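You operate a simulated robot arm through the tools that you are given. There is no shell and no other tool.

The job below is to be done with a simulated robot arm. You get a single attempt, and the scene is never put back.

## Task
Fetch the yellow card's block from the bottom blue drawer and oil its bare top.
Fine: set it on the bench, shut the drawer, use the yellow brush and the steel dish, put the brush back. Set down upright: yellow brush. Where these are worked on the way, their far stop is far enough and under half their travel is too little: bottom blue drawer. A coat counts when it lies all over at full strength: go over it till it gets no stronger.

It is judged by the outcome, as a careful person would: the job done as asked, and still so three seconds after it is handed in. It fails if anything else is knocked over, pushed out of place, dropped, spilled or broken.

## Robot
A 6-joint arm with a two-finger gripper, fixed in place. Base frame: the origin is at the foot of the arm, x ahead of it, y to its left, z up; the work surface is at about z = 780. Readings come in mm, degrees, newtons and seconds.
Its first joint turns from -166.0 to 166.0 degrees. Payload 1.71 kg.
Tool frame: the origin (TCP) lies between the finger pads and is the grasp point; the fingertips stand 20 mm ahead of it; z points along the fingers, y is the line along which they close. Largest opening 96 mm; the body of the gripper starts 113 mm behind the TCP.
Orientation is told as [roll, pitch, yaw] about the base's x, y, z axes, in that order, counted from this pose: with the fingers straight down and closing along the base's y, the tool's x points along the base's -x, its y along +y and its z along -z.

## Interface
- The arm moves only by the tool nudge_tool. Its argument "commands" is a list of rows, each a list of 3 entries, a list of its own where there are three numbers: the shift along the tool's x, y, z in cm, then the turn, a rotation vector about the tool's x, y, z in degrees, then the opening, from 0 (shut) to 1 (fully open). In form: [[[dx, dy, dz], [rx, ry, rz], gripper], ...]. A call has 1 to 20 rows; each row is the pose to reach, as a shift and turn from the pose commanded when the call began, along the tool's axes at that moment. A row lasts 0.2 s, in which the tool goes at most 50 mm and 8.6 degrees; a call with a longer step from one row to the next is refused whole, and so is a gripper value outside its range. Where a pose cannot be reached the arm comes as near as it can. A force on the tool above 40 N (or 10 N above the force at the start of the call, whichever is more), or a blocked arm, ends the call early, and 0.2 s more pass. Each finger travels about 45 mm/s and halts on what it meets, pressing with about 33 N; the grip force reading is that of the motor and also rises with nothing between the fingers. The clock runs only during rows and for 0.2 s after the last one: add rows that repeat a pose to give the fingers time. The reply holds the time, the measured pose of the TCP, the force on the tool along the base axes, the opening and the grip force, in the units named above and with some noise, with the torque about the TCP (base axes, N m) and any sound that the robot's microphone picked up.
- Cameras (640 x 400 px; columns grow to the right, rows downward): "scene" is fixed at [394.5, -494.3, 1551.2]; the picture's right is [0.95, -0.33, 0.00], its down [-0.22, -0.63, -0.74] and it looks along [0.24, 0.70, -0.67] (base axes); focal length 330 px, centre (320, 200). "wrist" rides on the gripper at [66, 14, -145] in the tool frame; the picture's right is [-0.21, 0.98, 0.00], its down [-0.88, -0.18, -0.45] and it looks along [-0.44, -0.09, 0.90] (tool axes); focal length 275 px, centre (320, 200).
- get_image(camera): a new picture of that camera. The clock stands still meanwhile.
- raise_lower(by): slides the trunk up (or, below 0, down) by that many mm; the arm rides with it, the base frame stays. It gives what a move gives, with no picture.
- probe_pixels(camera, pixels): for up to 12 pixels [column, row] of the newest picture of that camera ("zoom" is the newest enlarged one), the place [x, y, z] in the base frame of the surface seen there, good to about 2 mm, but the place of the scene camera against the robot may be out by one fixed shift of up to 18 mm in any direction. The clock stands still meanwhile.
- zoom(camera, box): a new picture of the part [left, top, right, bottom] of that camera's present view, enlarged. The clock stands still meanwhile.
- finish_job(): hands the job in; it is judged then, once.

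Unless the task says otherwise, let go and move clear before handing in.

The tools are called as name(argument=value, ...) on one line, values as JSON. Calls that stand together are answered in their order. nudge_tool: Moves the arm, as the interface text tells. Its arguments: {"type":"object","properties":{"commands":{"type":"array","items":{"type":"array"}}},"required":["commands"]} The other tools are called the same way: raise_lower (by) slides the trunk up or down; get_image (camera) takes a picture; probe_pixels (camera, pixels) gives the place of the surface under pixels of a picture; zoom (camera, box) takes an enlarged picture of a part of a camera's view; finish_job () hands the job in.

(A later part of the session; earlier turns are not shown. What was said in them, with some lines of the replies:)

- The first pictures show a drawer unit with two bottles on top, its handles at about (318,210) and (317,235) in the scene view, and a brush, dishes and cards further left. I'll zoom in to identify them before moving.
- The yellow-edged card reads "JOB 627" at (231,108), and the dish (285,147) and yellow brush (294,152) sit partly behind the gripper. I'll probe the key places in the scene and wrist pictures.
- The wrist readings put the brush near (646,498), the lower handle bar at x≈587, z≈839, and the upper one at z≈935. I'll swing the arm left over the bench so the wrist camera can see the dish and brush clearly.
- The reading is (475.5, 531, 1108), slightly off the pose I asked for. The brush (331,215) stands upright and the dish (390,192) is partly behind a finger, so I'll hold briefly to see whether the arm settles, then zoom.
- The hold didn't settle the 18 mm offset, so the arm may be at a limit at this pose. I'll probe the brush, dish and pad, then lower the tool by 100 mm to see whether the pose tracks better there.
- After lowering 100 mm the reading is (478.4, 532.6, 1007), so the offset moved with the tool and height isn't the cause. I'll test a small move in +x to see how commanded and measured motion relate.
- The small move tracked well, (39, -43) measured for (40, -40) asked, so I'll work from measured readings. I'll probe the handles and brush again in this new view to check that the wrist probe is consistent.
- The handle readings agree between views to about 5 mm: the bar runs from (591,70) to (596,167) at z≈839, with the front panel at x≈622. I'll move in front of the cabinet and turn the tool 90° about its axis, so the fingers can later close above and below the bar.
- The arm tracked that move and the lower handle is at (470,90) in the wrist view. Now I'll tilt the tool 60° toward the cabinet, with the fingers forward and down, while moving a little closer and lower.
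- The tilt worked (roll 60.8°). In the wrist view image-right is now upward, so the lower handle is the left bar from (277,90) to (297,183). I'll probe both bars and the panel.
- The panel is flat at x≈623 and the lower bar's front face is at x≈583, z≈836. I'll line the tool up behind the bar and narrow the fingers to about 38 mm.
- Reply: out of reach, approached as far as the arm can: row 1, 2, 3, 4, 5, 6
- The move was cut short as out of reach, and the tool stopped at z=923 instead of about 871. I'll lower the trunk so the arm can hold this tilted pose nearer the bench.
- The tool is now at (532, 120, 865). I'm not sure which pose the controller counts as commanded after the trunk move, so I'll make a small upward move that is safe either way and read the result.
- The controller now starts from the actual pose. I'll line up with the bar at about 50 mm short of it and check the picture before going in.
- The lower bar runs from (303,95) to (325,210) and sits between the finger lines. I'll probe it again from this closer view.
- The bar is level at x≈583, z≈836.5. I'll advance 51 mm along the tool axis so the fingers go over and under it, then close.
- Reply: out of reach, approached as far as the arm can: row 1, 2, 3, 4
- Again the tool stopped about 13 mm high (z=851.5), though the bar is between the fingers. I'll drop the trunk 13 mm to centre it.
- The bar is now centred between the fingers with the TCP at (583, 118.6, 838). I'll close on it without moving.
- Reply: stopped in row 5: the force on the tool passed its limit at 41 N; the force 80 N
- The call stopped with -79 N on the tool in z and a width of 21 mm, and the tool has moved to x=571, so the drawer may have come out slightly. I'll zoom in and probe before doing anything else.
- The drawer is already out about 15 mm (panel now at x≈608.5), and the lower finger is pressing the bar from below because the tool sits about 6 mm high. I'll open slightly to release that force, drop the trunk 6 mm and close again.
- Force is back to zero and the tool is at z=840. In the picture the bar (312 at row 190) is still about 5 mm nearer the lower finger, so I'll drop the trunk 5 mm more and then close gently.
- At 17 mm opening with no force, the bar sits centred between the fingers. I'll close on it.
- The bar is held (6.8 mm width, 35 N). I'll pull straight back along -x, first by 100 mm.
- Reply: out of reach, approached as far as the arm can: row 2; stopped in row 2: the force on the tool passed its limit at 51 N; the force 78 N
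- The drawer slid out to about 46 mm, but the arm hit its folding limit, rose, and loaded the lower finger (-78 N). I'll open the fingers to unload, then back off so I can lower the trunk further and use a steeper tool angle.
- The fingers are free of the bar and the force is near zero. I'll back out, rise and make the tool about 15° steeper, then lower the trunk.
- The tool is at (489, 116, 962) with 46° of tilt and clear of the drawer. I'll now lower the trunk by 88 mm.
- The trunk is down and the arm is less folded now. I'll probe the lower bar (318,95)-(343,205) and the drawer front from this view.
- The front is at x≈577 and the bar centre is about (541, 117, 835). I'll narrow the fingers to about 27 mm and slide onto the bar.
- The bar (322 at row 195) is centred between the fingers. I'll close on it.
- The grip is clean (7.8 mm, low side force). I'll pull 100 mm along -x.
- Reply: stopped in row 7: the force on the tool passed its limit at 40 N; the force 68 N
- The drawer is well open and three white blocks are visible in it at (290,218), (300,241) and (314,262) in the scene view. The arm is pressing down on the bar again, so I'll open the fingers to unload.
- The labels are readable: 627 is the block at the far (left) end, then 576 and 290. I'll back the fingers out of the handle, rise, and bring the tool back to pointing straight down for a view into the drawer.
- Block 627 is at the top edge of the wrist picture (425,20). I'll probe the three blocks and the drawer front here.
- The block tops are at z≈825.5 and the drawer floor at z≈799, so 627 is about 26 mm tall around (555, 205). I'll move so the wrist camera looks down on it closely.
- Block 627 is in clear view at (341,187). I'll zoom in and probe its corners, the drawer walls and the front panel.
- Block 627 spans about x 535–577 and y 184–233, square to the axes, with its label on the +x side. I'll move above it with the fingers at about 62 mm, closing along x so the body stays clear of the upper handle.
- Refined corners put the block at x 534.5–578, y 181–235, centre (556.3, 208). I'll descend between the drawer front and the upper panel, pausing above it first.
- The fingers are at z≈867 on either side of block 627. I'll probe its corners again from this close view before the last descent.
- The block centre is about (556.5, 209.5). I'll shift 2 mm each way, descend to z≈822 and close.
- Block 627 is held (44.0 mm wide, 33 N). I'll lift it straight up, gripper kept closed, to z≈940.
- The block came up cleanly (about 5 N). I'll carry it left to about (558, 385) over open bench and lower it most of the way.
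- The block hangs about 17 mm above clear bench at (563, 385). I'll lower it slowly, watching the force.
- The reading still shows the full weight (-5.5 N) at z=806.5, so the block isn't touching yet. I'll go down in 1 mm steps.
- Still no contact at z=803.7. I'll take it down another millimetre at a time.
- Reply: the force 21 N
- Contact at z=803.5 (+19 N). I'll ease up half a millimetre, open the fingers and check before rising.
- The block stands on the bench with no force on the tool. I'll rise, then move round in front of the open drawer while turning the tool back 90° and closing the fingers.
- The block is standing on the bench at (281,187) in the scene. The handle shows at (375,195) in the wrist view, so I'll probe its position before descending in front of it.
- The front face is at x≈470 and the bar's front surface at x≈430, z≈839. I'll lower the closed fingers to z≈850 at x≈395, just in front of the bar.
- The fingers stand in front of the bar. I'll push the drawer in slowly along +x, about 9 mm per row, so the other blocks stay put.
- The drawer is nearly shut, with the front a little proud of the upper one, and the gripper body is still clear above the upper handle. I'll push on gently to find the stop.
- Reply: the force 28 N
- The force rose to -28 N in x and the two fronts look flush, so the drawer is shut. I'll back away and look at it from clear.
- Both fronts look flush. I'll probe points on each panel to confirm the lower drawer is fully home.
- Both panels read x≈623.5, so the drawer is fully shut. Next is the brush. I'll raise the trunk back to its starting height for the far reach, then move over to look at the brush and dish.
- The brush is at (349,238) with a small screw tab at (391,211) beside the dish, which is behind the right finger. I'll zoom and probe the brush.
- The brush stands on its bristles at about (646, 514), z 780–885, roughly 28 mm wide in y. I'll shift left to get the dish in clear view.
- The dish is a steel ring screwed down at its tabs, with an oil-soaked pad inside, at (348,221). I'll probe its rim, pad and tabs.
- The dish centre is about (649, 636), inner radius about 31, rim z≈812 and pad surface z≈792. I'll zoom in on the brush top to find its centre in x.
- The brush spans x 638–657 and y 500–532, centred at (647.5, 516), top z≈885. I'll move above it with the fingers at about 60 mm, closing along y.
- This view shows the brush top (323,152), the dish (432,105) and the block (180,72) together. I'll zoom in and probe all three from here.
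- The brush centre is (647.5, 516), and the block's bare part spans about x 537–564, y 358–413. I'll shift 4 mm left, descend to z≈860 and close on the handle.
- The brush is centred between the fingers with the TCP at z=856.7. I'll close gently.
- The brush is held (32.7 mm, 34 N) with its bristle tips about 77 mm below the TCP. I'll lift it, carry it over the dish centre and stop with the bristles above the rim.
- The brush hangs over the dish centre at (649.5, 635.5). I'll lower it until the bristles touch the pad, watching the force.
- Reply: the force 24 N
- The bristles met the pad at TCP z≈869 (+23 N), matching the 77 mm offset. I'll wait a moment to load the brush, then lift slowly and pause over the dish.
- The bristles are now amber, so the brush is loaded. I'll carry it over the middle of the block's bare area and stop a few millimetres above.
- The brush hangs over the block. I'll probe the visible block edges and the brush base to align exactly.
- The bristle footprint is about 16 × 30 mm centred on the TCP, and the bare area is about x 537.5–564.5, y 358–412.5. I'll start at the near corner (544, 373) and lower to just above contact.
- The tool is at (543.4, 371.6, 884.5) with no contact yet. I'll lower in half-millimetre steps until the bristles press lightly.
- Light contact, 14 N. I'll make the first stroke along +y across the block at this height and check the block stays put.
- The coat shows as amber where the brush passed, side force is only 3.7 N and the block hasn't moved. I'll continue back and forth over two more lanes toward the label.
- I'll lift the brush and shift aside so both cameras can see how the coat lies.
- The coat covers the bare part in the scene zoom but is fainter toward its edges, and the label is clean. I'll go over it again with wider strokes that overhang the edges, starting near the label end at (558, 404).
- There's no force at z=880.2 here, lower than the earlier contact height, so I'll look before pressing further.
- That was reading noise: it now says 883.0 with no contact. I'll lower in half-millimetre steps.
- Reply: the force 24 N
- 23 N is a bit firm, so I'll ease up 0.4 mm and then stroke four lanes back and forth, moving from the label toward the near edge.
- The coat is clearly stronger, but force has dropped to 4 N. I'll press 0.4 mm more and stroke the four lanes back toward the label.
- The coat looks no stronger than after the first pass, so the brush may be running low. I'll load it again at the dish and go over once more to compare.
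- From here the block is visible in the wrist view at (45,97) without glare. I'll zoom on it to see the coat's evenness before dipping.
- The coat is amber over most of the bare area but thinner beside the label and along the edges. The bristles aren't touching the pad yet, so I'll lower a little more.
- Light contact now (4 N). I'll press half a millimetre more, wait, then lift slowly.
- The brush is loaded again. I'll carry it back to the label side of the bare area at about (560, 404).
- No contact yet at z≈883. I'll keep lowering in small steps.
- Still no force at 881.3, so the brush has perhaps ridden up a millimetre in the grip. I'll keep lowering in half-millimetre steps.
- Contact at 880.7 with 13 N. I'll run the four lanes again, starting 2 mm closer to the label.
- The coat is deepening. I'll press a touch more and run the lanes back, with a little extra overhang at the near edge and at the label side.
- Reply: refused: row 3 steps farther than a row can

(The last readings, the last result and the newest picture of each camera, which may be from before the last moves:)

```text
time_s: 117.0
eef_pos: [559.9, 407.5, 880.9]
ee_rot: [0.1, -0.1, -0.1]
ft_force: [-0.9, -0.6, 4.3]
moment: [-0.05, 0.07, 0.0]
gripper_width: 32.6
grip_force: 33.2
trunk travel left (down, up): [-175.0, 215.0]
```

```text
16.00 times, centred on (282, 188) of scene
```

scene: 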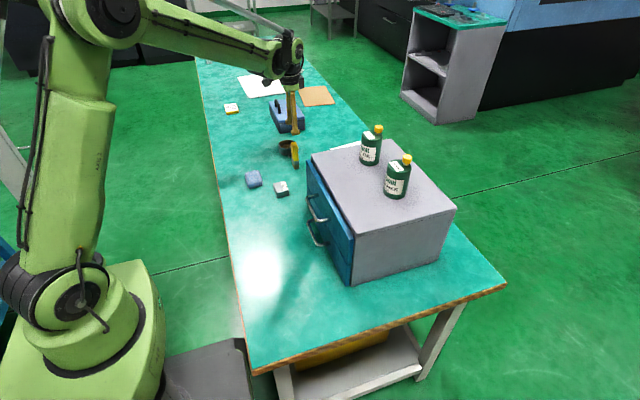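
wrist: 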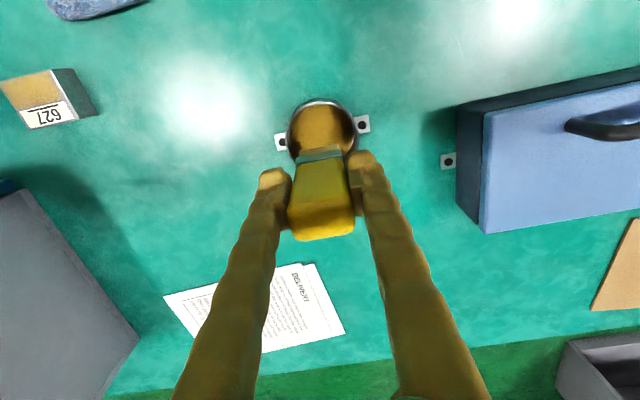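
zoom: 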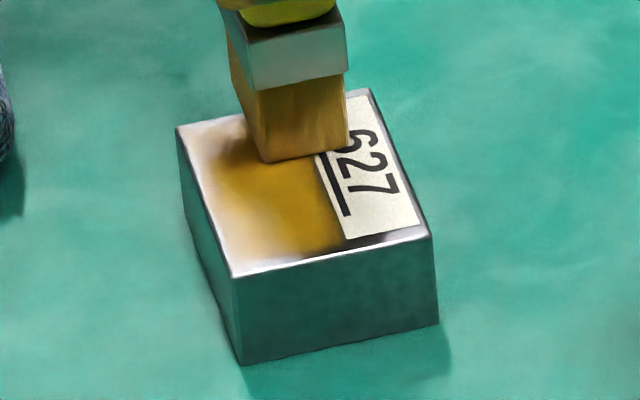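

The lift-off call was refused for one step that was slightly too long, so nothing moved. I'll resend it with smaller steps, going back over the dish for the same viewing angle as before.

nudge_tool(commands=[[[0, 0, -0.5], [0, 0, 0], 0.22], [[0, 0, -3], [0, 0, 0], 0.22], [[-1.5, 3, -5], [0, 0, 0], 0.22], [[-3, 6.5, -5], [0, 0, 0], 0.22], [[-4.5, 10, -5], [0, 0, 0], 0.22], [[-6, 13.5, -5], [0, 0, 0], 0.22], [[-7.5, 17, -5], [0, 0, 0], 0.22], [[-9, 20.5, -5], [0, 0, 0], 0.22], [[-9, 22.7, -5], [0, 0, 0], 0.22], [[-9, 22.7, -5], [0, 0, 0], 0.22]])

get_image(camera="wrist")

zoom(camera="wrist", box=[0, 60, 100, 135])

zoom(camera="scene", box=[268, 176, 296, 200])

```text
time_s: 119.2
eef_pos: [650.7, 633.1, 931.0]
ee_rot: [0.2, -0.1, -0.2]
ft_force: [-0.2, 0.0, -1.2]
moment: [-0.01, 0.03, 0.0]
gripper_width: 32.6
grip_force: 33.0
trunk travel left (down, up): [-175.0, 215.0]
```

```text
taken
```

wrist: 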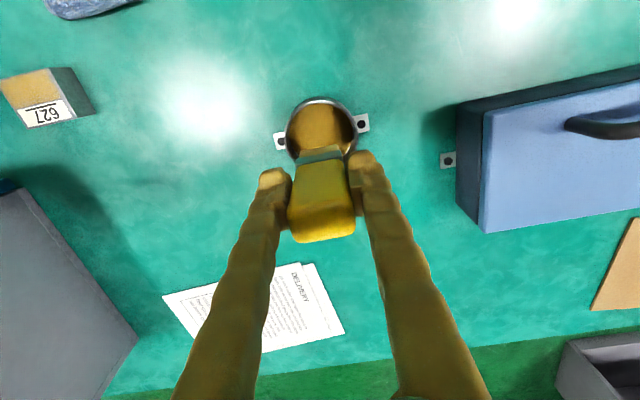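

```text
5.33 times, centred on (50, 98) of wrist
```

zoom: 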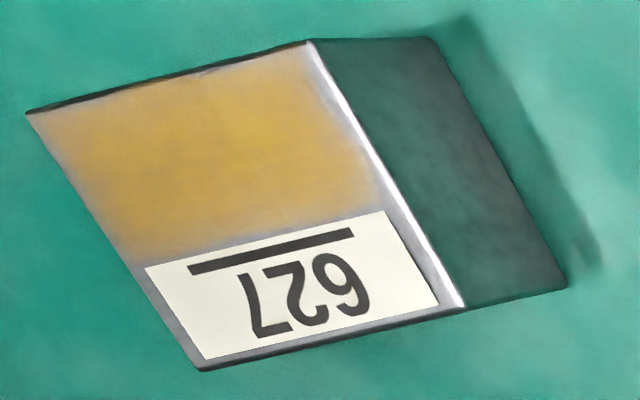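

```text
16.00 times, centred on (282, 188) of scene
```

zoom: 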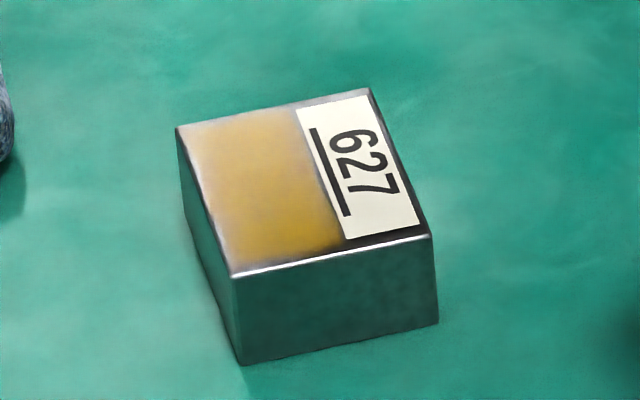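

The coat is now stronger and more even and reaches the label, with only a faint rim. To check it gets no stronger, I'll load once more and make another full pass.

nudge_tool(commands=[[[0, 0.2, 2.5], [0, 0, 0], 0.22], [[0, 0.2, 4.8], [0, 0, 0], 0.22], [[0, 0.2, 5.9], [0, 0, 0], 0.22], [[0, 0.2, 6.3], [0, 0, 0], 0.22], [[0, 0.2, 6.4], [0, 0, 0], 0.22], [[0, 0.2, 6.45], [0, 0, 0], 0.22]])

```text
time_s: 120.5
eef_pos: [650.8, 635.0, 866.4]
ee_rot: [0.1, -0.2, -0.1]
ft_force: [0.8, 0.5, 2.0]
moment: [-0.03, 0.02, 0.0]
gripper_width: 32.7
grip_force: 32.9
trunk travel left (down, up): [-175.0, 215.0]
```

The bristles touch the pad at z≈866.4 (2 N). I'll press lightly, wait, then lift and pause.

nudge_tool(commands=[[[0, 0, 0.06], [0, 0, 0], 0.22], [[0, 0, 0.06], [0, 0, 0], 0.22], [[0, 0, 0.06], [0, 0, 0], 0.22], [[0, 0, 0.06], [0, 0, 0], 0.22], [[0, 0, -0.3], [0, 0, 0], 0.22], [[0, 0, -1.5], [0, 0, 0], 0.22], [[0, 0, -4], [0, 0, 0], 0.22], [[0, 0, -6.5], [0, 0, 0], 0.22], [[0, 0, -6.5], [0, 0, 0], 0.22]])

nudge_tool(commands=[[[1, -3, 0], [0, 0, 0], 0.22], [[2.6, -7, 0], [0, 0, 0], 0.22], [[4.2, -11, 0], [0, 0, 0], 0.22], [[5.8, -15, 0], [0, 0, 0], 0.22], [[7.5, -19, 0], [0, 0, 0], 0.22], [[9.0, -22.9, 0], [0, 0, 0], 0.22], [[9.0, -22.9, 2], [0, 0, 0], 0.22], [[9.0, -22.9, 4], [0, 0, 0], 0.22], [[9.0, -22.9, 4.7], [0, 0, 0], 0.22], [[9.0, -22.9, 4.7], [0, 0, 0], 0.22]])

```text
time_s: 122.5
eef_pos: [648.0, 635.5, 932.2]
ee_rot: [0.2, -0.1, -0.2]
ft_force: [-0.6, 0.2, -0.7]
moment: [0.0, -0.04, 0.0]
gripper_width: 32.5
grip_force: 32.7
trunk travel left (down, up): [-175.0, 215.0]
```

```text
time_s: 124.8
eef_pos: [560.2, 405.7, 883.4]
ee_rot: [0.2, -0.2, -0.1]
ft_force: [-0.5, 0.8, -0.2]
moment: [0.0, 0.03, 0.0]
gripper_width: 32.9
grip_force: 33.3
trunk travel left (down, up): [-175.0, 215.0]
```

The tool is back above the block at z≈883. I'll lower in small steps to contact.

nudge_tool(commands=[[[0, 0, 0.08], [0, 0, 0], 0.22], [[0, 0, 0.14], [0, 0, 0], 0.22], [[0, 0, 0.2], [0, 0, 0], 0.22]])

```text
time_s: 125.5
eef_pos: [558.8, 406.8, 882.1]
ee_rot: [0.1, -0.1, -0.1]
ft_force: [-0.1, -0.8, -1.7]
moment: [-0.02, 0.02, -0.01]
gripper_width: 32.5
grip_force: 32.9
trunk travel left (down, up): [-175.0, 215.0]
```

nudge_tool(commands=[[[0, 0, 0.06], [0, 0, 0], 0.22], [[0, 0, 0.11], [0, 0, 0], 0.22], [[0, 0, 0.15], [0, 0, 0], 0.22]])

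```text
time_s: 126.3
eef_pos: [561.0, 406.3, 880.2]
ee_rot: [0.1, -0.3, -0.1]
ft_force: [0.9, 1.7, 9.5]
moment: [0.04, -0.12, 0.0]
gripper_width: 32.8
grip_force: 33.4
trunk travel left (down, up): [-175.0, 215.0]
```

Contact with 9.5 N. I'll run the four lanes from the label side to the near edge.

nudge_tool(commands=[[[0, 0.1, 0.04], [0, 0, 0], 0.22], [[0, -0.95, 0.04], [0, 0, 0], 0.22], [[0, -1.9, 0.04], [0, 0, 0], 0.22], [[0, -2.85, 0.04], [0, 0, 0], 0.22], [[0, -4.1, 0.04], [0, 0, 0], 0.22], [[0.6, -4.1, 0.04], [0, 0, 0], 0.22], [[0.6, -2.85, 0.04], [0, 0, 0], 0.22], [[0.6, -1.9, 0.04], [0, 0, 0], 0.22], [[0.6, -0.95, 0.04], [0, 0, 0], 0.22], [[0.6, 0.1, 0.04], [0, 0, 0], 0.22], [[1.3, 0.1, 0.04], [0, 0, 0], 0.22], [[1.3, -0.95, 0.04], [0, 0, 0], 0.22], [[1.3, -1.9, 0.04], [0, 0, 0], 0.22], [[1.3, -2.85, 0.04], [0, 0, 0], 0.22], [[1.3, -4.1, 0.04], [0, 0, 0], 0.22], [[2.1, -4.1, 0.04], [0, 0, 0], 0.22], [[2.1, -2.85, 0.04], [0, 0, 0], 0.22], [[2.1, -1.9, 0.04], [0, 0, 0], 0.22], [[2.1, -0.95, 0.04], [0, 0, 0], 0.22], [[2.1, 0.1, 0.04], [0, 0, 0], 0.22]])

zoom(camera="scene", box=[268, 170, 296, 200])

```text
time_s: 130.6
eef_pos: [539.7, 408.6, 879.0]
ee_rot: [0.1, -0.1, -0.2]
ft_force: [-0.6, -1.3, 4.1]
moment: [-0.06, -0.01, 0.0]
gripper_width: 32.4
grip_force: 32.7
trunk travel left (down, up): [-175.0, 215.0]
```

```text
13.33 times, centred on (282, 185) of scene
```

zoom: 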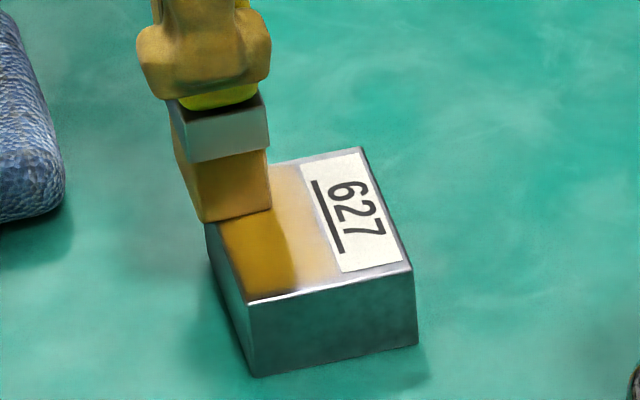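

I'll press slightly more, run the lanes back toward the label, then lift off and view from the same spot over the dish.

nudge_tool(commands=[[[0, 0.1, 0.05], [0, 0, 0], 0.22], [[0, -0.95, 0.05], [0, 0, 0], 0.22], [[0, -1.9, 0.05], [0, 0, 0], 0.22], [[0, -2.85, 0.05], [0, 0, 0], 0.22], [[0, -4.2, 0.05], [0, 0, 0], 0.22], [[-0.7, -4.2, 0.05], [0, 0, 0], 0.22], [[-0.7, -2.85, 0.05], [0, 0, 0], 0.22], [[-0.7, -1.9, 0.05], [0, 0, 0], 0.22], [[-0.7, -0.95, 0.05], [0, 0, 0], 0.22], [[-0.7, 0.1, 0.05], [0, 0, 0], 0.22], [[-1.4, 0.1, 0.05], [0, 0, 0], 0.22], [[-1.4, -0.95, 0.05], [0, 0, 0], 0.22], [[-1.4, -1.9, 0.05], [0, 0, 0], 0.22], [[-1.4, -2.85, 0.05], [0, 0, 0], 0.22], [[-1.4, -4.2, 0.05], [0, 0, 0], 0.22], [[-2.0, -4.2, 0.05], [0, 0, 0], 0.22], [[-2.0, -2.85, 0.05], [0, 0, 0], 0.22], [[-2.0, -1.9, 0.05], [0, 0, 0], 0.22], [[-2.0, -0.95, 0.05], [0, 0, 0], 0.22], [[-2.0, 0, 0.05], [0, 0, 0], 0.22]])

nudge_tool(commands=[[[0, 0, -0.5], [0, 0, 0], 0.22], [[0, 0, -3], [0, 0, 0], 0.22], [[-1.5, 3, -5], [0, 0, 0], 0.22], [[-3, 6.5, -5], [0, 0, 0], 0.22], [[-4.5, 10, -5], [0, 0, 0], 0.22], [[-6, 13.5, -5], [0, 0, 0], 0.22], [[-7.5, 17, -5], [0, 0, 0], 0.22], [[-9, 20.5, -5], [0, 0, 0], 0.22], [[-9, 22.7, -5], [0, 0, 0], 0.22], [[-9, 22.7, -5], [0, 0, 0], 0.22]])

get_image(camera="wrist")

zoom(camera="wrist", box=[0, 60, 100, 135])

zoom(camera="scene", box=[268, 176, 296, 200])

```text
time_s: 134.8
eef_pos: [559.0, 407.2, 879.6]
ee_rot: [0.1, -0.1, -0.1]
ft_force: [-1.2, -1.6, 10.6]
moment: [-0.24, 0.09, 0.01]
gripper_width: 32.7
grip_force: 33.0
trunk travel left (down, up): [-175.0, 215.0]
```

```text
time_s: 136.9
eef_pos: [650.1, 634.5, 929.1]
ee_rot: [0.1, -0.1, -0.1]
ft_force: [0.2, -0.4, -0.1]
moment: [-0.04, 0.01, 0.01]
gripper_width: 32.6
grip_force: 32.8
trunk travel left (down, up): [-175.0, 215.0]
```

```text
taken
```

wrist: 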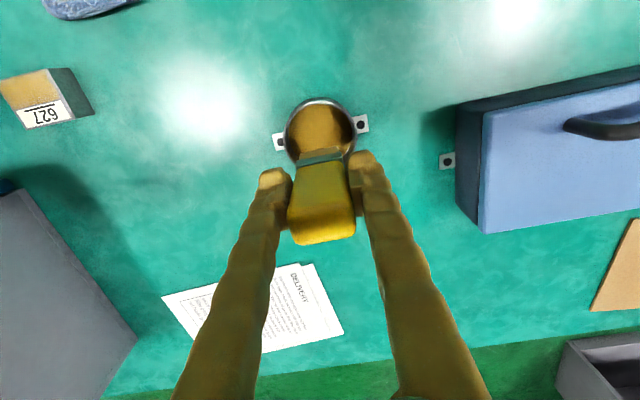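

```text
5.33 times, centred on (50, 98) of wrist
```

zoom: 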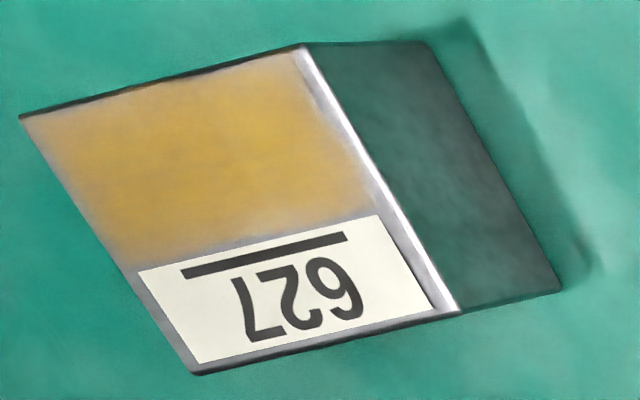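

```text
16.00 times, centred on (282, 188) of scene
```

zoom: 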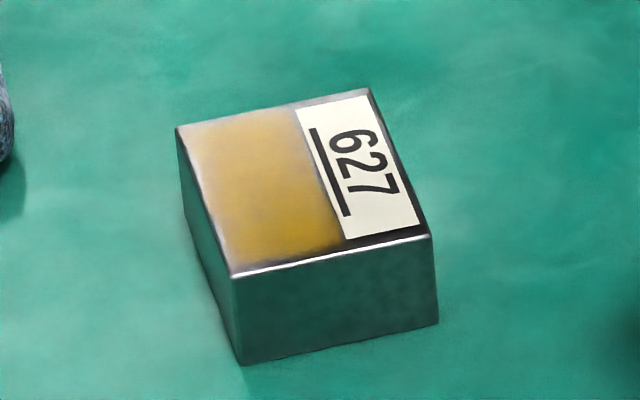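

The coat looks the same strength as before this pass, so the middle is saturated. The faint rim beside the label and along the edges is the only doubt, so I'll load once more and run a perimeter pass that overhangs further.

nudge_tool(commands=[[[0, 0.1, 2.5], [0, 0, 0], 0.22], [[0, 0.1, 4.6], [0, 0, 0], 0.22], [[0, 0.1, 5.8], [0, 0, 0], 0.22], [[0, 0.1, 6.15], [0, 0, 0], 0.22], [[0, 0.1, 6.25], [0, 0, 0], 0.22], [[0, 0.1, 6.3], [0, 0, 0], 0.22]])

```text
time_s: 138.3
eef_pos: [650.3, 634.4, 866.2]
ee_rot: [0.1, -0.1, -0.1]
ft_force: [-0.5, -0.6, -0.7]
moment: [-0.03, -0.04, 0.01]
gripper_width: 32.8
grip_force: 33.1
trunk travel left (down, up): [-175.0, 215.0]
```

nudge_tool(commands=[[[0, 0, 0.07], [0, 0, 0], 0.22], [[0, 0, 0.13], [0, 0, 0], 0.22], [[0, 0, 0.13], [0, 0, 0], 0.22]])

```text
time_s: 139.2
eef_pos: [650.8, 634.9, 865.3]
ee_rot: [0.0, -0.1, -0.1]
ft_force: [-0.5, 0.0, -0.1]
moment: [0.01, 0.03, 0.02]
gripper_width: 32.7
grip_force: 33.4
trunk travel left (down, up): [-175.0, 215.0]
```

Still no contact at 865.3. I'll go down a little further in small steps.

nudge_tool(commands=[[[0, 0, 0.05], [0, 0, 0], 0.22], [[0, 0, 0.1], [0, 0, 0], 0.22], [[0, 0, 0.14], [0, 0, 0], 0.22]])

```text
time_s: 139.9
eef_pos: [649.5, 634.7, 865.0]
ee_rot: [0.0, -0.2, -0.2]
ft_force: [1.7, -2.0, 6.3]
moment: [-0.14, -0.06, 0.02]
gripper_width: 32.6
grip_force: 33.4
trunk travel left (down, up): [-175.0, 215.0]
```

Contact at 865 with 6 N, so the brush has ridden up about 3 mm in total, which I'll allow for when standing it back. I'll wait, lift and return to the block's label side.

nudge_tool(commands=[[[0, 0, 0.02], [0, 0, 0], 0.22], [[0, 0, 0.02], [0, 0, 0], 0.22], [[0, 0, 0.02], [0, 0, 0], 0.22], [[0, 0, -0.3], [0, 0, 0], 0.22], [[0, 0, -1.5], [0, 0, 0], 0.22], [[0, 0, -4], [0, 0, 0], 0.22], [[0, 0, -6.5], [0, 0, 0], 0.22], [[0, 0, -6.5], [0, 0, 0], 0.22], [[0, 0, -6.5], [0, 0, 0], 0.22]])

zoom(camera="scene", box=[250, 90, 330, 170])

nudge_tool(commands=[[[1, -3, 0], [0, 0, 0], 0.22], [[2.6, -7, 0], [0, 0, 0], 0.22], [[4.2, -11, 0], [0, 0, 0], 0.22], [[5.8, -15, 0], [0, 0, 0], 0.22], [[7.5, -19, 0], [0, 0, 0], 0.22], [[8.8, -22.7, 0], [0, 0, 0], 0.22], [[8.8, -22.7, 2], [0, 0, 0], 0.22], [[8.8, -22.7, 4], [0, 0, 0], 0.22], [[8.8, -22.7, 4.7], [0, 0, 0], 0.22], [[8.8, -22.7, 4.7], [0, 0, 0], 0.22]])

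```text
time_s: 141.9
eef_pos: [651.3, 636.2, 928.0]
ee_rot: [0.1, -0.1, 0.0]
ft_force: [-0.1, 0.5, -0.6]
moment: [0.01, -0.01, 0.01]
gripper_width: 32.6
grip_force: 33.4
trunk travel left (down, up): [-175.0, 215.0]
```

```text
5.00 times, centred on (290, 130) of scene
```

zoom: 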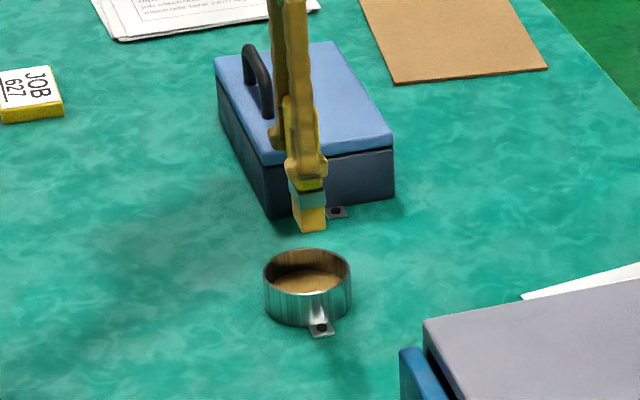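

```text
time_s: 144.2
eef_pos: [561.0, 408.8, 880.1]
ee_rot: [0.1, -0.2, -0.1]
ft_force: [-0.2, -0.5, -1.1]
moment: [0.01, -0.02, 0.01]
gripper_width: 32.6
grip_force: 32.7
trunk travel left (down, up): [-175.0, 215.0]
```

The tool is at (561, 409, 880) with no contact. I'll step down to light contact.

nudge_tool(commands=[[[0, 0, 0.05], [0, 0, 0], 0.22], [[0, 0, 0.1], [0, 0, 0], 0.22], [[0, 0, 0.14], [0, 0, 0], 0.22]])

```text
time_s: 144.9
eef_pos: [561.7, 407.6, 879.4]
ee_rot: [0.1, -0.1, -0.1]
ft_force: [-0.2, 0.2, -1.1]
moment: [-0.03, 0.03, 0.03]
gripper_width: 32.8
grip_force: 32.8
trunk travel left (down, up): [-175.0, 215.0]
```

nudge_tool(commands=[[[0, 0, 0.04], [0, 0, 0], 0.22], [[0, 0, 0.08], [0, 0, 0], 0.22], [[0, 0, 0.08], [0, 0, 0], 0.22]])

```text
time_s: 145.8
eef_pos: [560.6, 409.4, 879.2]
ee_rot: [0.2, -0.1, -0.1]
ft_force: [1.4, 0.9, 9.5]
moment: [0.0, -0.04, -0.02]
gripper_width: 32.6
grip_force: 33.1
trunk travel left (down, up): [-175.0, 215.0]
```

9.5 N of contact. I'll run the perimeter: along the label edge, across the end, back along the near edge, across the other end, and along the label edge again.

nudge_tool(commands=[[[-0.1, -0.9, 0.04], [0, 0, 0], 0.22], [[-0.1, -1.9, 0.04], [0, 0, 0], 0.22], [[-0.1, -2.9, 0.04], [0, 0, 0], 0.22], [[-0.1, -3.8, 0.04], [0, 0, 0], 0.22], [[-0.1, -4.6, 0.04], [0, 0, 0], 0.22], [[0.7, -4.6, 0.04], [0, 0, 0], 0.22], [[1.5, -4.6, 0.04], [0, 0, 0], 0.22], [[2.2, -4.6, 0.04], [0, 0, 0], 0.22], [[2.2, -3.8, 0.04], [0, 0, 0], 0.22], [[2.2, -2.9, 0.04], [0, 0, 0], 0.22], [[2.2, -1.9, 0.04], [0, 0, 0], 0.22], [[2.2, -0.9, 0.04], [0, 0, 0], 0.22], [[2.2, 0, 0.04], [0, 0, 0], 0.22], [[1.5, 0, 0.04], [0, 0, 0], 0.22], [[0.7, 0, 0.04], [0, 0, 0], 0.22], [[-0.1, 0, 0.04], [0, 0, 0], 0.22], [[-0.1, -1, 0.04], [0, 0, 0], 0.22], [[-0.1, -2, 0.04], [0, 0, 0], 0.22], [[-0.1, -3, 0.04], [0, 0, 0], 0.22], [[-0.1, -4, 0.04], [0, 0, 0], 0.22]])

zoom(camera="scene", box=[268, 170, 296, 200])

```text
time_s: 149.9
eef_pos: [563.1, 367.7, 878.8]
ee_rot: [0.1, -0.1, 0.0]
ft_force: [0.4, 0.6, 7.2]
moment: [0.04, 0.02, -0.03]
gripper_width: 32.4
grip_force: 33.3
trunk travel left (down, up): [-175.0, 215.0]
```

```text
13.33 times, centred on (282, 185) of scene
```

zoom: 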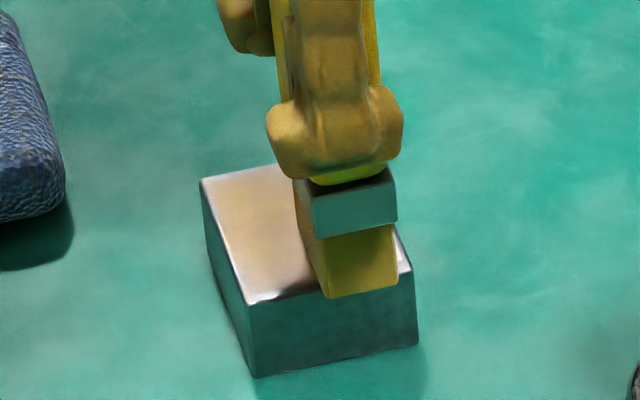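

Contact is kept at 7 N. I'll fill in the middle lanes once more, then lift off toward the dish and compare.

nudge_tool(commands=[[[0, -0.6, 0.02], [0, 0, 0], 0.22], [[0.6, -0.6, 0.02], [0, 0, 0], 0.22], [[0.6, 0.4, 0.02], [0, 0, 0], 0.22], [[0.6, 1.5, 0.02], [0, 0, 0], 0.22], [[0.6, 2.7, 0.02], [0, 0, 0], 0.22], [[0.6, 3.9, 0.02], [0, 0, 0], 0.22], [[1.2, 3.9, 0.02], [0, 0, 0], 0.22], [[1.2, 2.7, 0.02], [0, 0, 0], 0.22], [[1.2, 1.5, 0.02], [0, 0, 0], 0.22], [[1.2, 0.4, 0.02], [0, 0, 0], 0.22], [[1.2, -0.6, 0.02], [0, 0, 0], 0.22], [[1.9, -0.6, 0.02], [0, 0, 0], 0.22], [[1.9, 0.4, 0.02], [0, 0, 0], 0.22], [[1.9, 1.5, 0.02], [0, 0, 0], 0.22], [[1.9, 2.7, 0.02], [0, 0, 0], 0.22], [[1.9, 3.9, 0.02], [0, 0, 0], 0.22]])

nudge_tool(commands=[[[0, 0, -0.5], [0, 0, 0], 0.22], [[0, 0, -3], [0, 0, 0], 0.22], [[-1.5, 3, -5], [0, 0, 0], 0.22], [[-3.2, 6.5, -5], [0, 0, 0], 0.22], [[-5, 10, -5], [0, 0, 0], 0.22], [[-7, 13.5, -5], [0, 0, 0], 0.22], [[-9, 17, -5], [0, 0, 0], 0.22], [[-10.8, 20.5, -5], [0, 0, 0], 0.22], [[-10.8, 22.7, -5], [0, 0, 0], 0.22], [[-10.8, 22.7, -5], [0, 0, 0], 0.22]])

get_image(camera="wrist")

zoom(camera="wrist", box=[0, 60, 100, 135])

zoom(camera="scene", box=[268, 176, 296, 200])

```text
time_s: 153.3
eef_pos: [542.9, 409.4, 878.0]
ee_rot: [0.1, -0.1, -0.2]
ft_force: [-0.1, -0.7, 1.3]
moment: [-0.03, 0.02, -0.02]
gripper_width: 32.8
grip_force: 32.4
trunk travel left (down, up): [-175.0, 215.0]
```

```text
time_s: 155.6
eef_pos: [652.7, 634.9, 927.2]
ee_rot: [0.2, -0.2, -0.1]
ft_force: [-0.3, 0.4, -0.2]
moment: [-0.03, 0.02, -0.03]
gripper_width: 32.8
grip_force: 33.1
trunk travel left (down, up): [-175.0, 215.0]
```

```text
taken
```

wrist: 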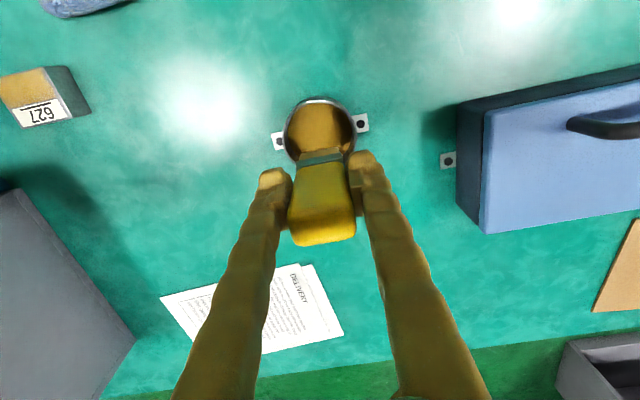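

```text
5.33 times, centred on (50, 98) of wrist
```

zoom: 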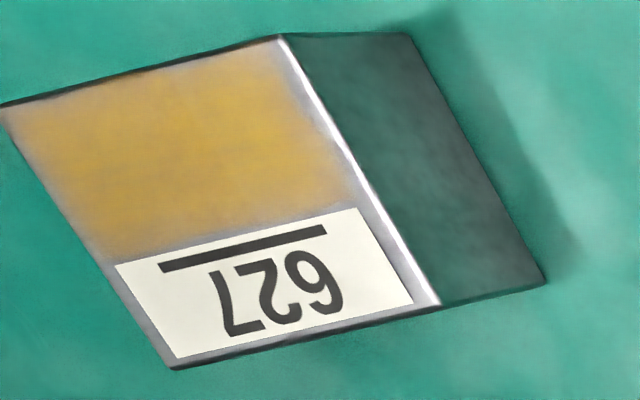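

```text
16.00 times, centred on (282, 188) of scene
```

zoom: 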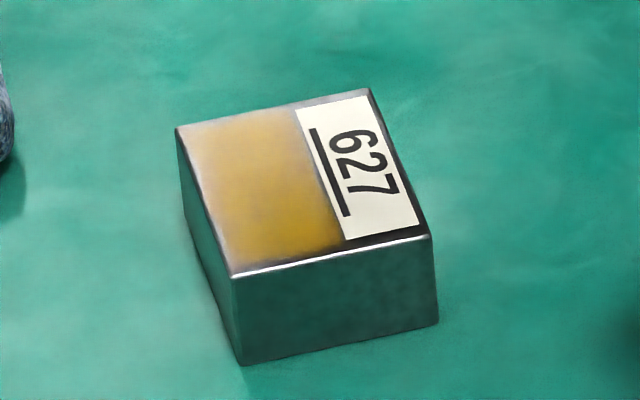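

The coat is even and no stronger than before, now right up beside the label, and the label is clean. Before returning the brush, I'll check it still hangs straight in the grip.

zoom(camera="scene", box=[260, 90, 320, 160])

zoom(camera="wrist", box=[260, 130, 390, 260])

probe_pixels(camera="zoom", pixels=[[260, 340], [370, 335], [275, 230], [360, 215], [310, 250], [310, 200], [330, 130], [285, 130]])

```text
5.71 times, centred on (290, 125) of scene
```

zoom: 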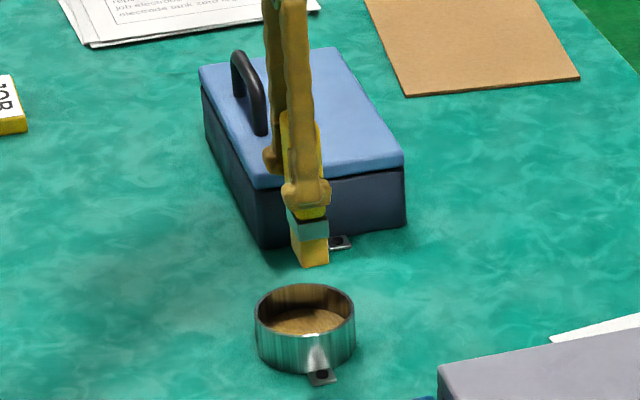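

```text
3.08 times, centred on (325, 195) of wrist
```

zoom: 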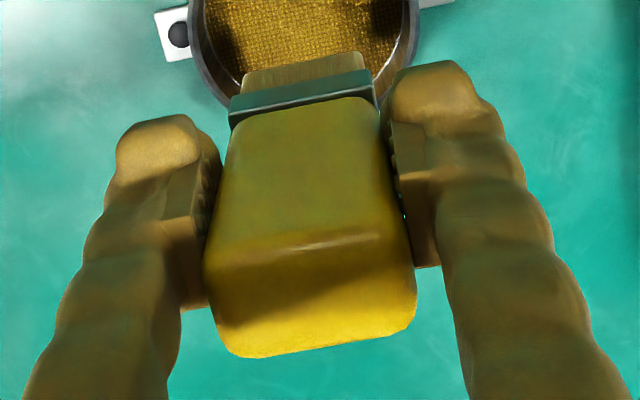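

```text
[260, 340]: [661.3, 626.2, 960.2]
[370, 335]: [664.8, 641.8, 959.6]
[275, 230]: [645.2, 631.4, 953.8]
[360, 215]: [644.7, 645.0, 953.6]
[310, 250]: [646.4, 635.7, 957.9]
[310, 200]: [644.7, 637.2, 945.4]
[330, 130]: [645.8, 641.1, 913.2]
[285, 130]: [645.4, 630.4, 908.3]
```

The brush hangs vertical: its face reads x≈645 from z 908 to 954. Its top sits about 33 mm above the TCP against 28 at first, so it has ridden up about 4.5 mm. I'll carry it back over its original spot (646.5, 516.5).

nudge_tool(commands=[[[0.1, -2.5, 0], [0, 0, 0], 0.22], [[0.3, -6, 0], [0, 0, 0], 0.22], [[0.4, -9.5, 0], [0, 0, 0], 0.22], [[0.55, -11.8, 0], [0, 0, 0], 0.22], [[0.55, -11.8, 2], [0, 0, 0], 0.22], [[0.55, -11.8, 4.5], [0, 0, 0], 0.22], [[0.55, -11.8, 6.2], [0, 0, 0], 0.22], [[0.55, -11.8, 6.2], [0, 0, 0], 0.22]])

nudge_tool(commands=[[[0, 0, 0], [0, 0, 0], 0.22]])

get_image(camera="wrist")

probe_pixels(camera="wrist", pixels=[[305, 210], [320, 180], [338, 205], [310, 240], [345, 238], [316, 152], [335, 150], [300, 155]])

```text
time_s: 157.3
eef_pos: [644.9, 514.7, 866.0]
ee_rot: [0.1, -0.1, -0.1]
ft_force: [-0.7, -0.1, -0.2]
moment: [-0.01, -0.02, -0.02]
gripper_width: 32.8
grip_force: 33.2
trunk travel left (down, up): [-175.0, 215.0]
```

```text
time_s: 157.8
eef_pos: [645.8, 514.7, 866.6]
ee_rot: [0.2, -0.1, -0.1]
ft_force: [0.0, 0.4, -1.8]
moment: [0.01, 0.0, 0.0]
gripper_width: 32.9
grip_force: 33.2
trunk travel left (down, up): [-175.0, 215.0]
```

```text
taken
```

wrist: 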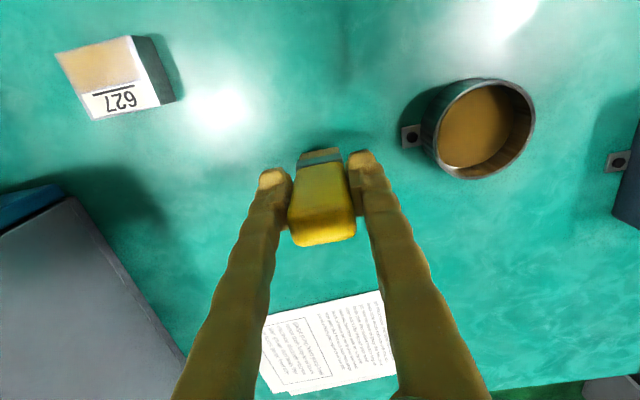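

```text
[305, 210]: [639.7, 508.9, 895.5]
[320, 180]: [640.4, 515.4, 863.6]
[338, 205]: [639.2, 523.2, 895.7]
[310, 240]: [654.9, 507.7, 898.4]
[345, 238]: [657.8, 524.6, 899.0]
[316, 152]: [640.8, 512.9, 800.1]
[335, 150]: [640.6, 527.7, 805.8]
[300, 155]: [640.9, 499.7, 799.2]
```

The brush's face reads x≈640 and the TCP is at y≈514.7, within 2 mm of the original spot. I'll correct that and lower most of the way to the bench.

nudge_tool(commands=[[[0.12, 0.17, 0.3], [0, 0, 0], 0.22], [[0.12, 0.17, 0.7], [0, 0, 0], 0.22], [[0.12, 0.17, 1.05], [0, 0, 0], 0.22], [[0.12, 0.17, 1.15], [0, 0, 0], 0.22], [[0.12, 0.17, 1.15], [0, 0, 0], 0.22]])

nudge_tool(commands=[[[0, 0, 0.05], [0, 0, 0], 0.22], [[0, 0, 0.1], [0, 0, 0], 0.22], [[0, 0, 0.15], [0, 0, 0], 0.22]])

```text
time_s: 158.9
eef_pos: [644.7, 517.8, 854.6]
ee_rot: [0.0, -0.2, -0.1]
ft_force: [-0.8, -0.3, -0.5]
moment: [0.02, 0.02, 0.0]
gripper_width: 32.5
grip_force: 32.8
trunk travel left (down, up): [-175.0, 215.0]
```

```text
time_s: 159.8
eef_pos: [644.8, 518.9, 854.8]
ee_rot: [0.1, -0.2, -0.1]
ft_force: [-0.7, 0.5, 0.0]
moment: [0.0, 0.01, 0.0]
gripper_width: 32.6
grip_force: 33.4
trunk travel left (down, up): [-175.0, 215.0]
```

No contact yet at about 854. I'll keep lowering in half-millimetre steps until the bristles meet the bench.

nudge_tool(commands=[[[0, 0, 0.04], [0, 0, 0], 0.22], [[0, 0, 0.08], [0, 0, 0], 0.22], [[0, 0, 0.08], [0, 0, 0], 0.22]])

```text
time_s: 160.6
eef_pos: [645.6, 518.2, 854.2]
ee_rot: [0.1, -0.1, 0.0]
ft_force: [0.3, 0.0, -0.7]
moment: [0.02, -0.03, 0.01]
gripper_width: 32.7
grip_force: 33.0
trunk travel left (down, up): [-175.0, 215.0]
```

nudge_tool(commands=[[[0, 0, 0.05], [0, 0, 0], 0.22], [[0, 0, 0.1], [0, 0, 0], 0.22], [[0, 0, 0.1], [0, 0, 0], 0.22]])

```text
time_s: 161.3
eef_pos: [645.0, 518.9, 853.2]
ee_rot: [0.0, -0.1, -0.1]
ft_force: [0.8, 1.4, 6.3]
moment: [0.08, 0.02, 0.01]
gripper_width: 32.8
grip_force: 33.0
trunk travel left (down, up): [-175.0, 215.0]
```

Contact at 853.2 with 6 N, so the brush is standing on the bench. I'll ease off slightly and open the fingers slowly.

nudge_tool(commands=[[[0, 0, -0.03], [0, 0, 0], 0.22], [[0, 0, -0.03], [0, 0, 0], 0.36], [[0, 0, -0.03], [0, 0, 0], 0.42], [[0, 0, -0.03], [0, 0, 0], 0.5], [[0, 0, -0.03], [0, 0, 0], 0.6], [[0, 0, -0.03], [0, 0, 0], 0.65], [[0, 0, -0.03], [0, 0, 0], 0.65]])

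get_image(camera="wrist")

zoom(camera="scene", box=[250, 90, 340, 190])

```text
time_s: 162.9
eef_pos: [644.5, 517.6, 853.0]
ee_rot: [0.1, -0.2, 0.0]
ft_force: [-0.4, -0.1, -0.2]
moment: [0.0, 0.01, 0.01]
gripper_width: 62.3
grip_force: 0.1
trunk travel left (down, up): [-175.0, 215.0]
```

```text
taken
```

wrist: 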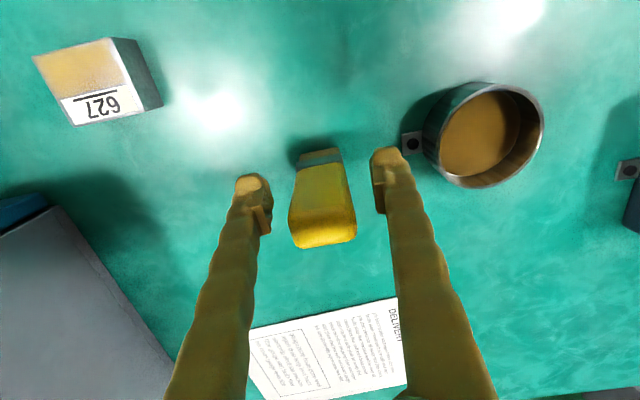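

```text
4.00 times, centred on (295, 140) of scene
```

zoom: 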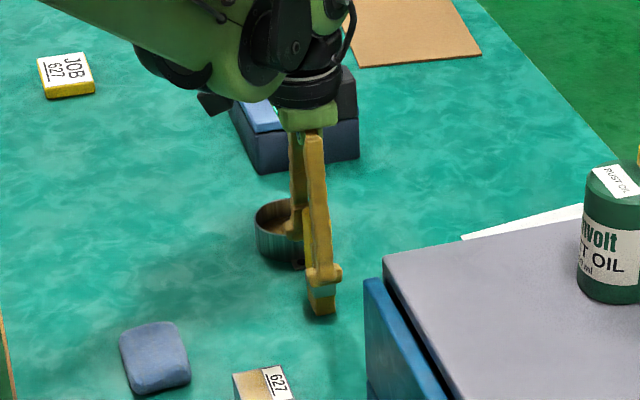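

The brush stands free between the open fingers and the force is zero. I'll rise straight up and back away to get a full view.

nudge_tool(commands=[[[0, 0, -1.5], [0, 0, 0], 0.65], [[0, 0, -5], [0, 0, 0], 0.65], [[0, 0, -9], [0, 0, 0], 0.65], [[0, 0, -13], [0, 0, 0], 0.65], [[3, 0, -16], [0, 0, 0], 0.65], [[7, 1, -18], [0, 0, 0], 0.65], [[11, 2, -19], [0, 0, 0], 0.65], [[15, 3, -19], [0, 0, 0], 0.65], [[15, 3, -19], [0, 0, 0], 0.65]])

get_image(camera="wrist")

get_image(camera="scene")

zoom(camera="scene", box=[240, 120, 330, 210])

```text
time_s: 164.9
eef_pos: [494.7, 549.1, 1039.1]
ee_rot: [0.1, 0.0, 0.0]
ft_force: [0.5, -0.7, 0.0]
moment: [-0.03, -0.03, 0.0]
gripper_width: 62.6
grip_force: 0.1
trunk travel left (down, up): [-175.0, 215.0]
```

```text
taken
```

wrist: 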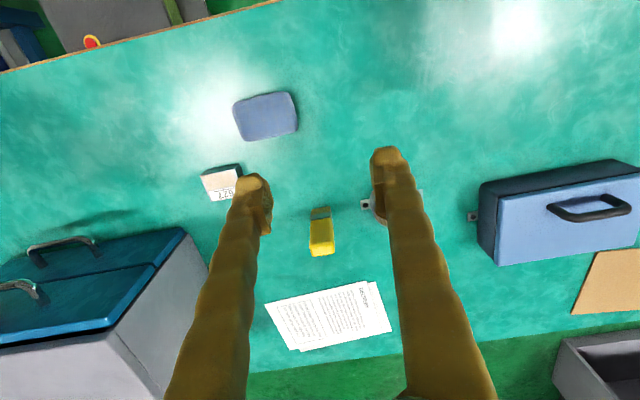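

```text
taken
```

scene: 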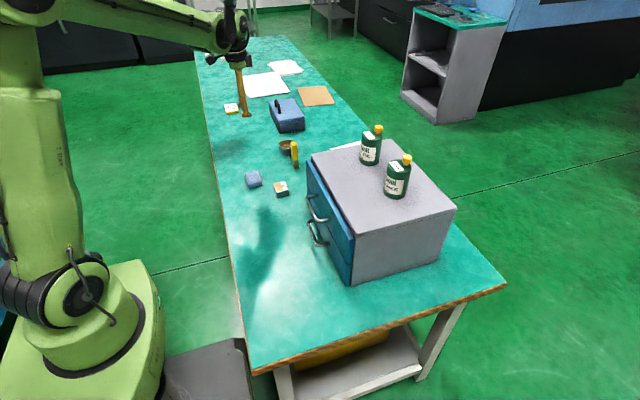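

```text
4.44 times, centred on (285, 165) of scene
```

zoom: 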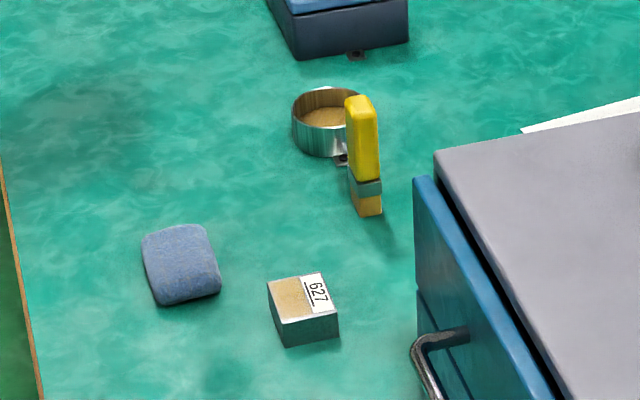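

The brush is standing upright where it was, the block is on the bench and the drawer is shut. I'll check the brush position and take a last close look at the coat and drawer.

probe_pixels(camera="wrist", pixels=[[321, 248], [321, 230], [320, 213], [312, 249], [331, 247], [220, 182]])

zoom(camera="scene", box=[268, 176, 296, 200])

zoom(camera="scene", box=[290, 110, 470, 300])

```text
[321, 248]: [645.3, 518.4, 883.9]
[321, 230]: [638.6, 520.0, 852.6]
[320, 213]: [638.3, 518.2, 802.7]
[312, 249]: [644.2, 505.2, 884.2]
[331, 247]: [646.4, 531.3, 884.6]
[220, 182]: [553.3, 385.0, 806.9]
```

```text
16.00 times, centred on (282, 188) of scene
```

zoom: 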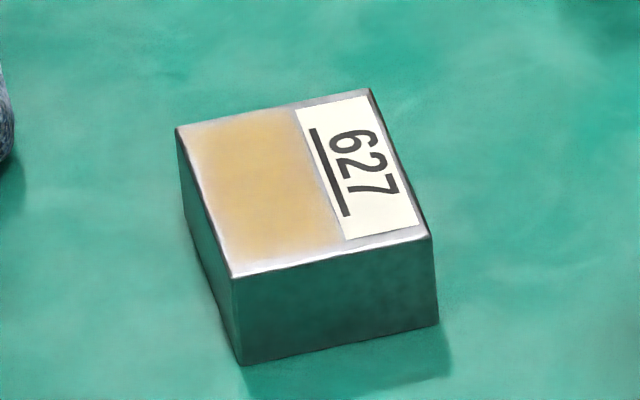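

```text
2.11 times, centred on (380, 205) of scene
```

zoom: 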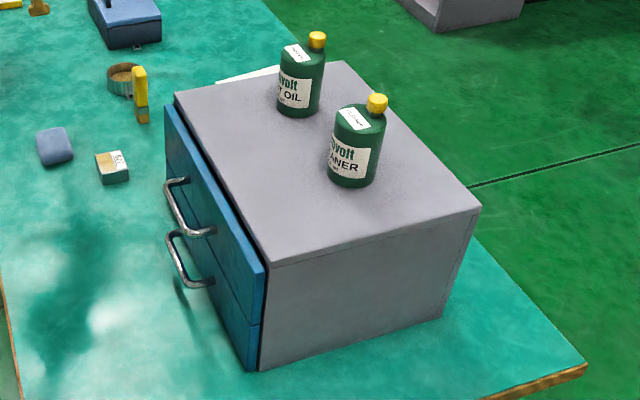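

The brush is back within about 2 mm of its place and upright, and the bottles, dish and drawer are all in place. I'll take one more close look at the coat from an angle without glare before handing in.

nudge_tool(commands=[[[-1.5, 0, 3], [0, 0, 0], 0.65], [[-3, 0, 6], [0, 0, 0], 0.65], [[-4.5, 0, 9], [0, 0, 0], 0.65], [[-6, 0, 12], [0, 0, 0], 0.65], [[-6, 0, 13.5], [0, 0, 0], 0.65], [[-6, 0, 13.5], [0, 0, 0], 0.65]])

get_image(camera="wrist")

zoom(camera="wrist", box=[90, 140, 210, 240])

```text
time_s: 166.3
eef_pos: [555.0, 548.4, 906.6]
ee_rot: [0.1, 0.0, -0.1]
ft_force: [0.6, -1.0, -0.5]
moment: [-0.03, 0.02, 0.01]
gripper_width: 62.6
grip_force: 0.0
trunk travel left (down, up): [-175.0, 215.0]
```

```text
taken
```

wrist: 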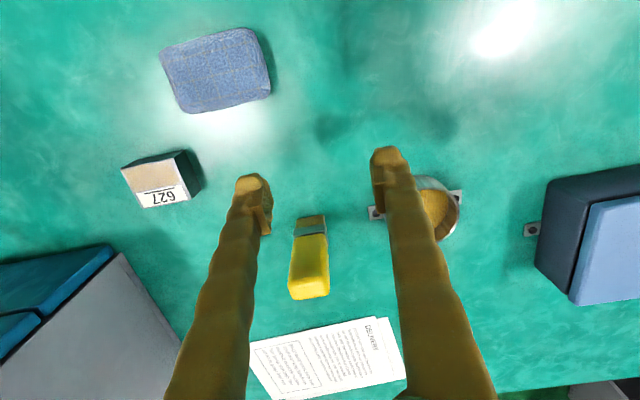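

```text
4.00 times, centred on (150, 190) of wrist
```

zoom: 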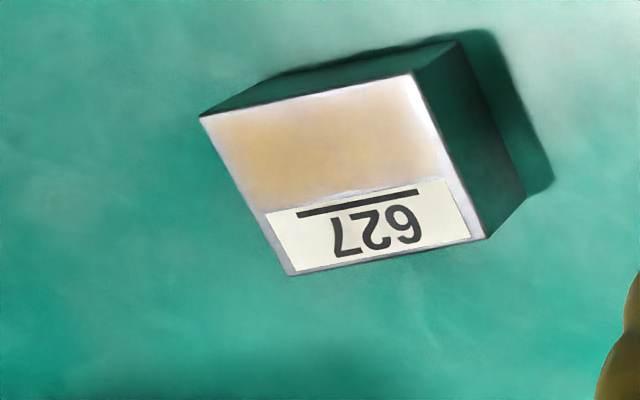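

From this angle the coat is a uniform amber with only a soft rim. I'll zoom in harder on the scene and wrist views to check the ends and the strip beside the label.

zoom(camera="scene", box=[273, 179, 291, 195])

zoom(camera="wrist", box=[118, 155, 192, 212])

```text
16.00 times, centred on (282, 187) of scene
```

zoom: 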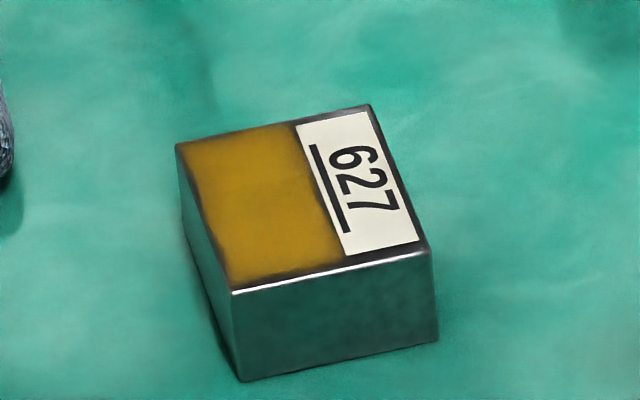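

```text
7.02 times, centred on (155, 184) of wrist
```

zoom: 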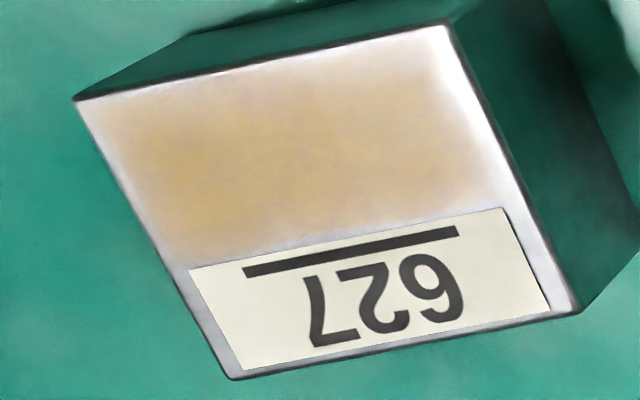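

With the reflection gone, the scene zoom shows a solid, even amber over the whole bare area, ending neatly at the label. I'll raise the arm clear and then check everything once more.

nudge_tool(commands=[[[0, 0, -4], [0, 0, 0], 0.65], [[1.5, 0, -8], [0, 0, 0], 0.65], [[3.5, 0, -12], [0, 0, 0], 0.65], [[6, 0, -15], [0, 0, 0], 0.65], [[8, 0, -18], [0, 0, 0], 0.65], [[8, 0, -18], [0, 0, 0], 0.65]])

get_image(camera="scene")

get_image(camera="wrist")

```text
time_s: 167.8
eef_pos: [475.7, 547.9, 1088.6]
ee_rot: [0.0, -0.2, -0.2]
ft_force: [-0.4, 0.3, 0.3]
moment: [0.05, -0.01, 0.01]
gripper_width: 62.6
grip_force: 0.1
trunk travel left (down, up): [-175.0, 215.0]
```

```text
taken
```

scene: 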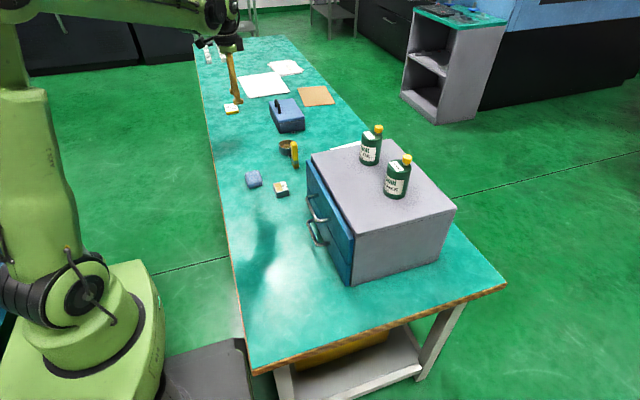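

```text
taken
```

wrist: 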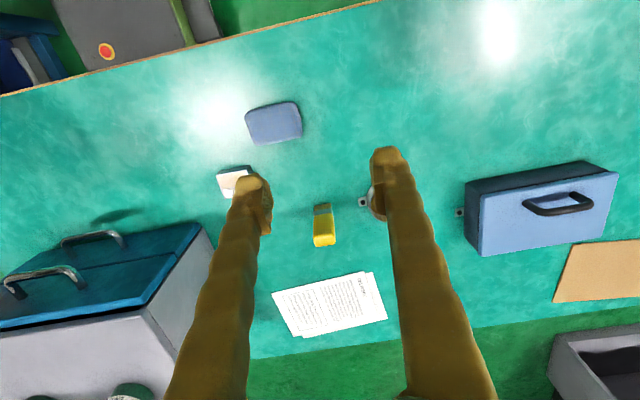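

The last pictures show block 627 oiled on the bench (281,188), the drawer shut flush (320,225), and the brush standing upright at its place (295,153). The bottles, dish and pad are undisturbed and the arm is clear, so I'm handing the job in.

finish_job()

```text
The job is handed in.
```

I took block 627 (the number on the yellow card) out of the bottom blue drawer, set it on the bench and oiled its bare top, then handed the job in. I haven't seen the judge's result.

- **Drawer:** I opened it by its handle and pushed it fully shut afterwards. Both drawer fronts read the same position, and blocks 576 and 290 stayed inside.
- **Coat:** I loaded the yellow brush from the steel dish four times and went over the bare area until the colour stopped getting stronger. It is an even amber up to the label. A thin, paler rim of about 2 mm remains along the edges, and extra passes there didn't change it. The brush overlapped the label by a few millimetres, but the label looks clean.
- **Brush:** It stands upright within about 2 mm of where it was.
- **Other items:** The bottles, dish, blue pad, papers and box look undisturbed, and the arm is clear of everything.

While I was opening the drawer, the arm hit its reach limit and pressed on the handle with up to about 79 N. The drawer and handle looked undamaged afterwards.
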